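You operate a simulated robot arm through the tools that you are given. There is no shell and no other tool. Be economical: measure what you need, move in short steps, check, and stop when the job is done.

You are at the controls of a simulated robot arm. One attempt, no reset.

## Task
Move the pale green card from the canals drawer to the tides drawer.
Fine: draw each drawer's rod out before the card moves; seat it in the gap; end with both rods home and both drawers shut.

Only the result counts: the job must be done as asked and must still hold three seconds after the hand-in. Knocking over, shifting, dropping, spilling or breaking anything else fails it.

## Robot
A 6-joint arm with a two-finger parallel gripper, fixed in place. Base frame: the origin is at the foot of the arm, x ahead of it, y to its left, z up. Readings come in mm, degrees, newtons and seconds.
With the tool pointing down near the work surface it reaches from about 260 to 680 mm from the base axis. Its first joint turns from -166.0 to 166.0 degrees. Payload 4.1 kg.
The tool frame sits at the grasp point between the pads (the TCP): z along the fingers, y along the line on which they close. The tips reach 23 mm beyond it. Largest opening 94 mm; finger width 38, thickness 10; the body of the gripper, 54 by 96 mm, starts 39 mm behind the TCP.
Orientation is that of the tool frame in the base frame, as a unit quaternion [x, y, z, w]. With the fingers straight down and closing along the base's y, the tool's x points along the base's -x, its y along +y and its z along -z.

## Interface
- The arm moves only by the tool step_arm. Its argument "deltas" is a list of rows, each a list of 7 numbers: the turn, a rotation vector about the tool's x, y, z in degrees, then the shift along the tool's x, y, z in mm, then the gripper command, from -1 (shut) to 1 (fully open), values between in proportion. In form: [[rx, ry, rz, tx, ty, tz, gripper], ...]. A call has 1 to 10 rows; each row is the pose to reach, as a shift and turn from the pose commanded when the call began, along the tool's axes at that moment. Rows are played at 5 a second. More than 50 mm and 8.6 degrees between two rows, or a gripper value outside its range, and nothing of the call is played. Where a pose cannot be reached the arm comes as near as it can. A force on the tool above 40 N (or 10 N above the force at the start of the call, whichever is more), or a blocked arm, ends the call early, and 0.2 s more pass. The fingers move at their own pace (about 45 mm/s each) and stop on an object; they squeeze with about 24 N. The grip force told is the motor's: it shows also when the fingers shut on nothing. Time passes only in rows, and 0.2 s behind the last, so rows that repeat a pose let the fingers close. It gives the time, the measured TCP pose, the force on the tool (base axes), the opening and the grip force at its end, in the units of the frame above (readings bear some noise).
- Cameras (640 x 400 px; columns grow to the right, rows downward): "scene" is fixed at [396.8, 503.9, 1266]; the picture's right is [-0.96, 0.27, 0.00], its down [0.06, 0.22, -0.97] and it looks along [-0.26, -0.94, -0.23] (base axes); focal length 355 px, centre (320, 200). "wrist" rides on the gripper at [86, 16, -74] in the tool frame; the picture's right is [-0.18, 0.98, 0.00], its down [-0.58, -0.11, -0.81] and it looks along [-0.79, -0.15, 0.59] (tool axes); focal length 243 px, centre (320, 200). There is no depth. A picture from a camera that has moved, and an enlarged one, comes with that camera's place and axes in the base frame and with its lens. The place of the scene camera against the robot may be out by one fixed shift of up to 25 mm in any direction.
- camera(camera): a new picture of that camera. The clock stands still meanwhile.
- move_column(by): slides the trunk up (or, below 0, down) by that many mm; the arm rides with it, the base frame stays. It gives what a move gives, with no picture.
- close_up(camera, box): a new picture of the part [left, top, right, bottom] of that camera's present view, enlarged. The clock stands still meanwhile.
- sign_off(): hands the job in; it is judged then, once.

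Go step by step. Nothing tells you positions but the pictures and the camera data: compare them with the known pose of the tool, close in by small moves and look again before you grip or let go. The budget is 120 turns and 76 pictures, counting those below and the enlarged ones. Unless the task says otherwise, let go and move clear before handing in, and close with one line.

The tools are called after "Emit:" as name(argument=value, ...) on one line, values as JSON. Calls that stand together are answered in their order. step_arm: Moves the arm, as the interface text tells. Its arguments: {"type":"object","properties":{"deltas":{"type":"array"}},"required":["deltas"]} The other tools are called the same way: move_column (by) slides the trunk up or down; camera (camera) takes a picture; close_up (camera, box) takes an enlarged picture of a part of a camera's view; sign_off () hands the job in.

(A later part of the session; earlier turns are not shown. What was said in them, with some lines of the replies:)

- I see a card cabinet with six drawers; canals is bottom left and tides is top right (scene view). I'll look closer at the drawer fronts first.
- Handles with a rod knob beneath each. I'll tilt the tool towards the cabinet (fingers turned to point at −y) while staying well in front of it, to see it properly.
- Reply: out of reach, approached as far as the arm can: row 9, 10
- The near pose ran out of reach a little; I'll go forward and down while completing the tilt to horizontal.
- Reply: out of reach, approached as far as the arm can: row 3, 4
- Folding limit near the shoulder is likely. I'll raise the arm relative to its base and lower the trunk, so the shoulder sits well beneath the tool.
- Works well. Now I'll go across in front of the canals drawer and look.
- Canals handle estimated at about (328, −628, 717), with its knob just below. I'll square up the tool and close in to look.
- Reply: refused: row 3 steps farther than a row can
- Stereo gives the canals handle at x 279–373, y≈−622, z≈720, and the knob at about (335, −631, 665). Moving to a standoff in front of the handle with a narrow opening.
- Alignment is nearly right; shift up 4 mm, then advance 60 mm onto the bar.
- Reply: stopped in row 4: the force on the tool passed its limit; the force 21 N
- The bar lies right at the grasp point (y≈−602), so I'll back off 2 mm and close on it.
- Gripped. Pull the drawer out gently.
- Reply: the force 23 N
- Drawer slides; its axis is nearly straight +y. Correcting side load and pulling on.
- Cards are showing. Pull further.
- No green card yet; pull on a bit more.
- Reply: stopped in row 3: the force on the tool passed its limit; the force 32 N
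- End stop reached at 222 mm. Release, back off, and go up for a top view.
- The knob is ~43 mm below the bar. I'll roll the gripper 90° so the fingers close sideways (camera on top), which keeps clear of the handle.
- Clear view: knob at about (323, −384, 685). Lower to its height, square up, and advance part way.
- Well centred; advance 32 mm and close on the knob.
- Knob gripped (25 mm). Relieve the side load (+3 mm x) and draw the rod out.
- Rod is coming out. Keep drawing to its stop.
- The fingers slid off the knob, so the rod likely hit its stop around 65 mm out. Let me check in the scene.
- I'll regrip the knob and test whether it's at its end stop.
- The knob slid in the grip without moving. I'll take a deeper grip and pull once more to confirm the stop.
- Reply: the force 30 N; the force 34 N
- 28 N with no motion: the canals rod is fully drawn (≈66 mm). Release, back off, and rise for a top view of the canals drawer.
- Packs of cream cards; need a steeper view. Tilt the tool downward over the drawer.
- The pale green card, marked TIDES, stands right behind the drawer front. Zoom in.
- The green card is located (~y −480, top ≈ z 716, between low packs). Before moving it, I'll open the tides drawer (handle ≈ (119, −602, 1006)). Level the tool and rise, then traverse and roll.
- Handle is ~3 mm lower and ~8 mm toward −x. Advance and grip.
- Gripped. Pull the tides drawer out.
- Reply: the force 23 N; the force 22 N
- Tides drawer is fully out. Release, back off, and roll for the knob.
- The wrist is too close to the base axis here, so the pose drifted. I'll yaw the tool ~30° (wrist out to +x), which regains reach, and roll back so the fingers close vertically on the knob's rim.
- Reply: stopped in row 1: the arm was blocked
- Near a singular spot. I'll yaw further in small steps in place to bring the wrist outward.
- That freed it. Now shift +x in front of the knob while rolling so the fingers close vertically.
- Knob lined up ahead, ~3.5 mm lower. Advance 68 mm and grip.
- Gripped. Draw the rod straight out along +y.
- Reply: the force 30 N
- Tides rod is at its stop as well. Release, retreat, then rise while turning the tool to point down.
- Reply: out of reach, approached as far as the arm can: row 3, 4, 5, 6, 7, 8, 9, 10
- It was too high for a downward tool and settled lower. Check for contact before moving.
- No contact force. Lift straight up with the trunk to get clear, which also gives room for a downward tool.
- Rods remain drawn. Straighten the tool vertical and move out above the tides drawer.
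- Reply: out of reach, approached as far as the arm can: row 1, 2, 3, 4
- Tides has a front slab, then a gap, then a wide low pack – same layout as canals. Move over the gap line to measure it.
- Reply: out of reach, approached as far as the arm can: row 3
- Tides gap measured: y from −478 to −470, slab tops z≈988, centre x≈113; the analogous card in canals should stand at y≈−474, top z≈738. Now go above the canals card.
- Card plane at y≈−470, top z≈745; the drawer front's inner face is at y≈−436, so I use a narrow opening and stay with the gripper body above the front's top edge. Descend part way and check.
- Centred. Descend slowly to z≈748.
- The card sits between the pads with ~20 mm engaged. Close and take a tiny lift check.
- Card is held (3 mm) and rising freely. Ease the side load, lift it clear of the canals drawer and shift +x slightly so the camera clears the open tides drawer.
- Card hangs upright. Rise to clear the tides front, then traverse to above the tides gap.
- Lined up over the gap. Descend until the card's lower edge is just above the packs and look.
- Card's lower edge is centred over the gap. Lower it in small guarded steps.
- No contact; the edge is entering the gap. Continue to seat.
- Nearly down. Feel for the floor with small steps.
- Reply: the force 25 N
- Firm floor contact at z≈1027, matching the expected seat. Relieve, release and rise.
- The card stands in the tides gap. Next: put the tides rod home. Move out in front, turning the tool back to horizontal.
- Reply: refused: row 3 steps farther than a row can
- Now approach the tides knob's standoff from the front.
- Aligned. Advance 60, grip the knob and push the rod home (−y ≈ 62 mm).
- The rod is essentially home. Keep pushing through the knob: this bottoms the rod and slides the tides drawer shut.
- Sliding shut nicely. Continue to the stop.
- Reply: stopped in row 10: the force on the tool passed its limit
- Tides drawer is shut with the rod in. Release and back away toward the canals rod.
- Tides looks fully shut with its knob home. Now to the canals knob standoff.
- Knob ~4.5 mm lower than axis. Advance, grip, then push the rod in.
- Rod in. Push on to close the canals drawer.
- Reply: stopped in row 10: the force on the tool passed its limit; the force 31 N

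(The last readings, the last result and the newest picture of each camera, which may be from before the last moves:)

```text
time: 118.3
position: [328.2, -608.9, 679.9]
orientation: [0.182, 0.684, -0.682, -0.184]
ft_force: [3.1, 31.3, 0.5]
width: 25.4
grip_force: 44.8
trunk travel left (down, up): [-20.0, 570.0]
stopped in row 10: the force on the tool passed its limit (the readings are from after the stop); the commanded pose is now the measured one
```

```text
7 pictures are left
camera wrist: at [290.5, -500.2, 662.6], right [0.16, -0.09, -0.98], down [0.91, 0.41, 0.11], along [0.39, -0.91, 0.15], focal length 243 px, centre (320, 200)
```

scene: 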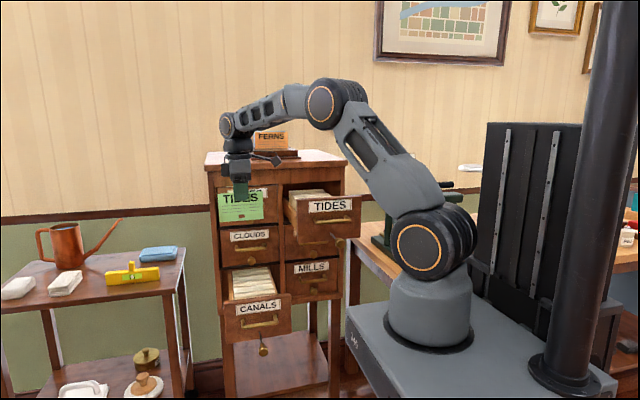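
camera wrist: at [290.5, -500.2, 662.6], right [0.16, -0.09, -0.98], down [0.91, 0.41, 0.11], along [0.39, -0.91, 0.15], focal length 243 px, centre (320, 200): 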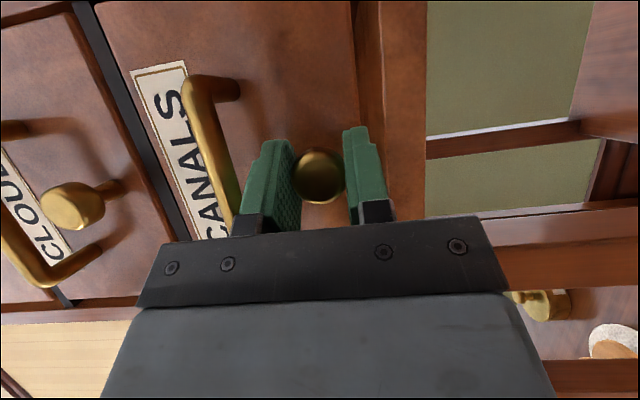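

Canals is shut with 31 N against the stop. Release straight back, clear the view, and check.

Emit:
step_arm(deltas=[[0, 0, 0, 0, 0, 0, -0.2], [0, 0, 0, 0, 0, 0, -0.2], [0, 0, 0, 0, 0, 0, -0.2], [0, 0, 0, 0, 0, -40, -0.2], [0, 0, 0, 0, 0, -80, -0.2], [0, 0, 0, 20, 0, -125, -0.2], [0, 0, 0, 50, 0, -160, -0.2], [0, 0, 0, 85, 0, -190, -0.2], [0, 0, 0, 125, 0, -215, -0.2], [0, 0, 0, 165, 0, -235, -0.2]])

Emit:
close_up(camera="scene", box=[190, 120, 360, 320])

Emit:
camera(camera="wrist")

```text
time: 118.6
position: [326.8, -607.4, 675.6]
orientation: [0.182, 0.685, -0.68, -0.186]
ft_force: [11.5, 31.3, -5.7]
width: 35.3
grip_force: 0.0
trunk travel left (down, up): [-20.0, 570.0]
stopped in row 1: the force on the tool passed its limit (the readings are from after the stop); the commanded pose is now the measured one
```

```text
2.00 times, centred on (275, 220) of scene
camera zoom: at [396.8, 503.9, 1266.0], right [-0.96, 0.27, 0.0], down [0.06, 0.22, -0.97], along [-0.26, -0.94, -0.23], focal length 711 px, centre (410, 160)
```

zoom: 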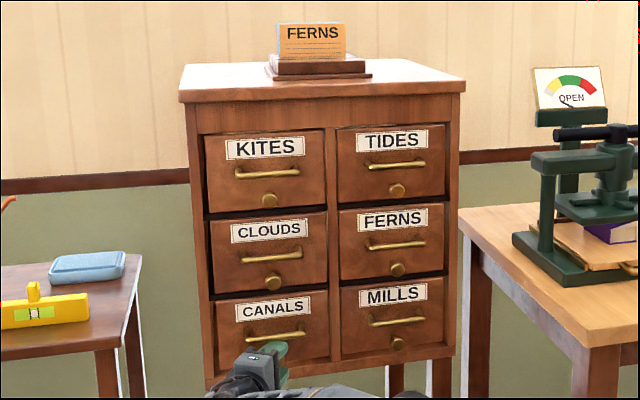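

```text
5 pictures are left
camera wrist: at [290.5, -499.9, 658.9], right [0.16, -0.08, -0.98], down [0.91, 0.4, 0.11], along [0.39, -0.91, 0.14], focal length 243 px, centre (320, 200)
```

wrist: 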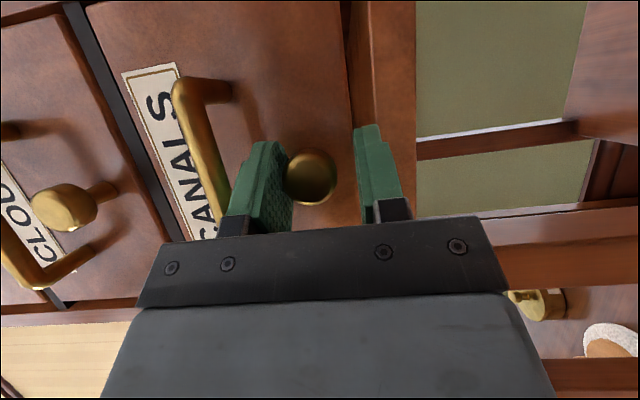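

The tool is open but still lightly loaded; retreat straight back in small moves.

Emit:
step_arm(deltas=[[0, 0, 0, 4, 0, -7, -0.2], [0, 0, 0, 8, 0, -14, -0.2], [0, 0, 0, 14, 0, -28, -0.2], [0, 0, 0, 14, 0, -65, -0.2], [0, 0, 0, 14, 0, -110, -0.2], [0, 0, 0, 30, 0, -150, -0.2], [0, 0, 0, 60, 0, -180, -0.2], [0, 0, 0, 95, 0, -205, -0.2], [0, 0, 0, 130, 0, -225, -0.2]])

Emit:
close_up(camera="scene", box=[190, 210, 350, 310])

```text
time: 120.6
position: [327.8, -349.9, 679.3]
orientation: [0.184, 0.685, -0.679, -0.188]
ft_force: [-0.6, -0.2, -0.8]
width: 37.6
grip_force: 0.0
trunk travel left (down, up): [-20.0, 570.0]
```

```text
4.00 times, centred on (270, 260) of scene
camera zoom: at [396.8, 503.9, 1266.0], right [-0.96, 0.27, 0.0], down [0.06, 0.22, -0.97], along [-0.26, -0.94, -0.23], focal length 1421 px, centre (520, -40)
```

zoom: 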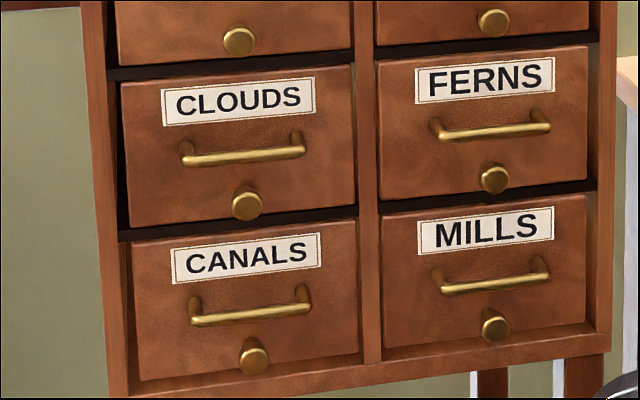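

Both drawers are shut and both knobs match their starting positions, the pale green card stands in the tides gap, and the arm is clear. Handing in.

Emit:
sign_off()

```text
The job is handed in.
```

The pale green card is now in the gap in the tides drawer. Both rods were drawn before it moved and are now home, and both drawers are shut.
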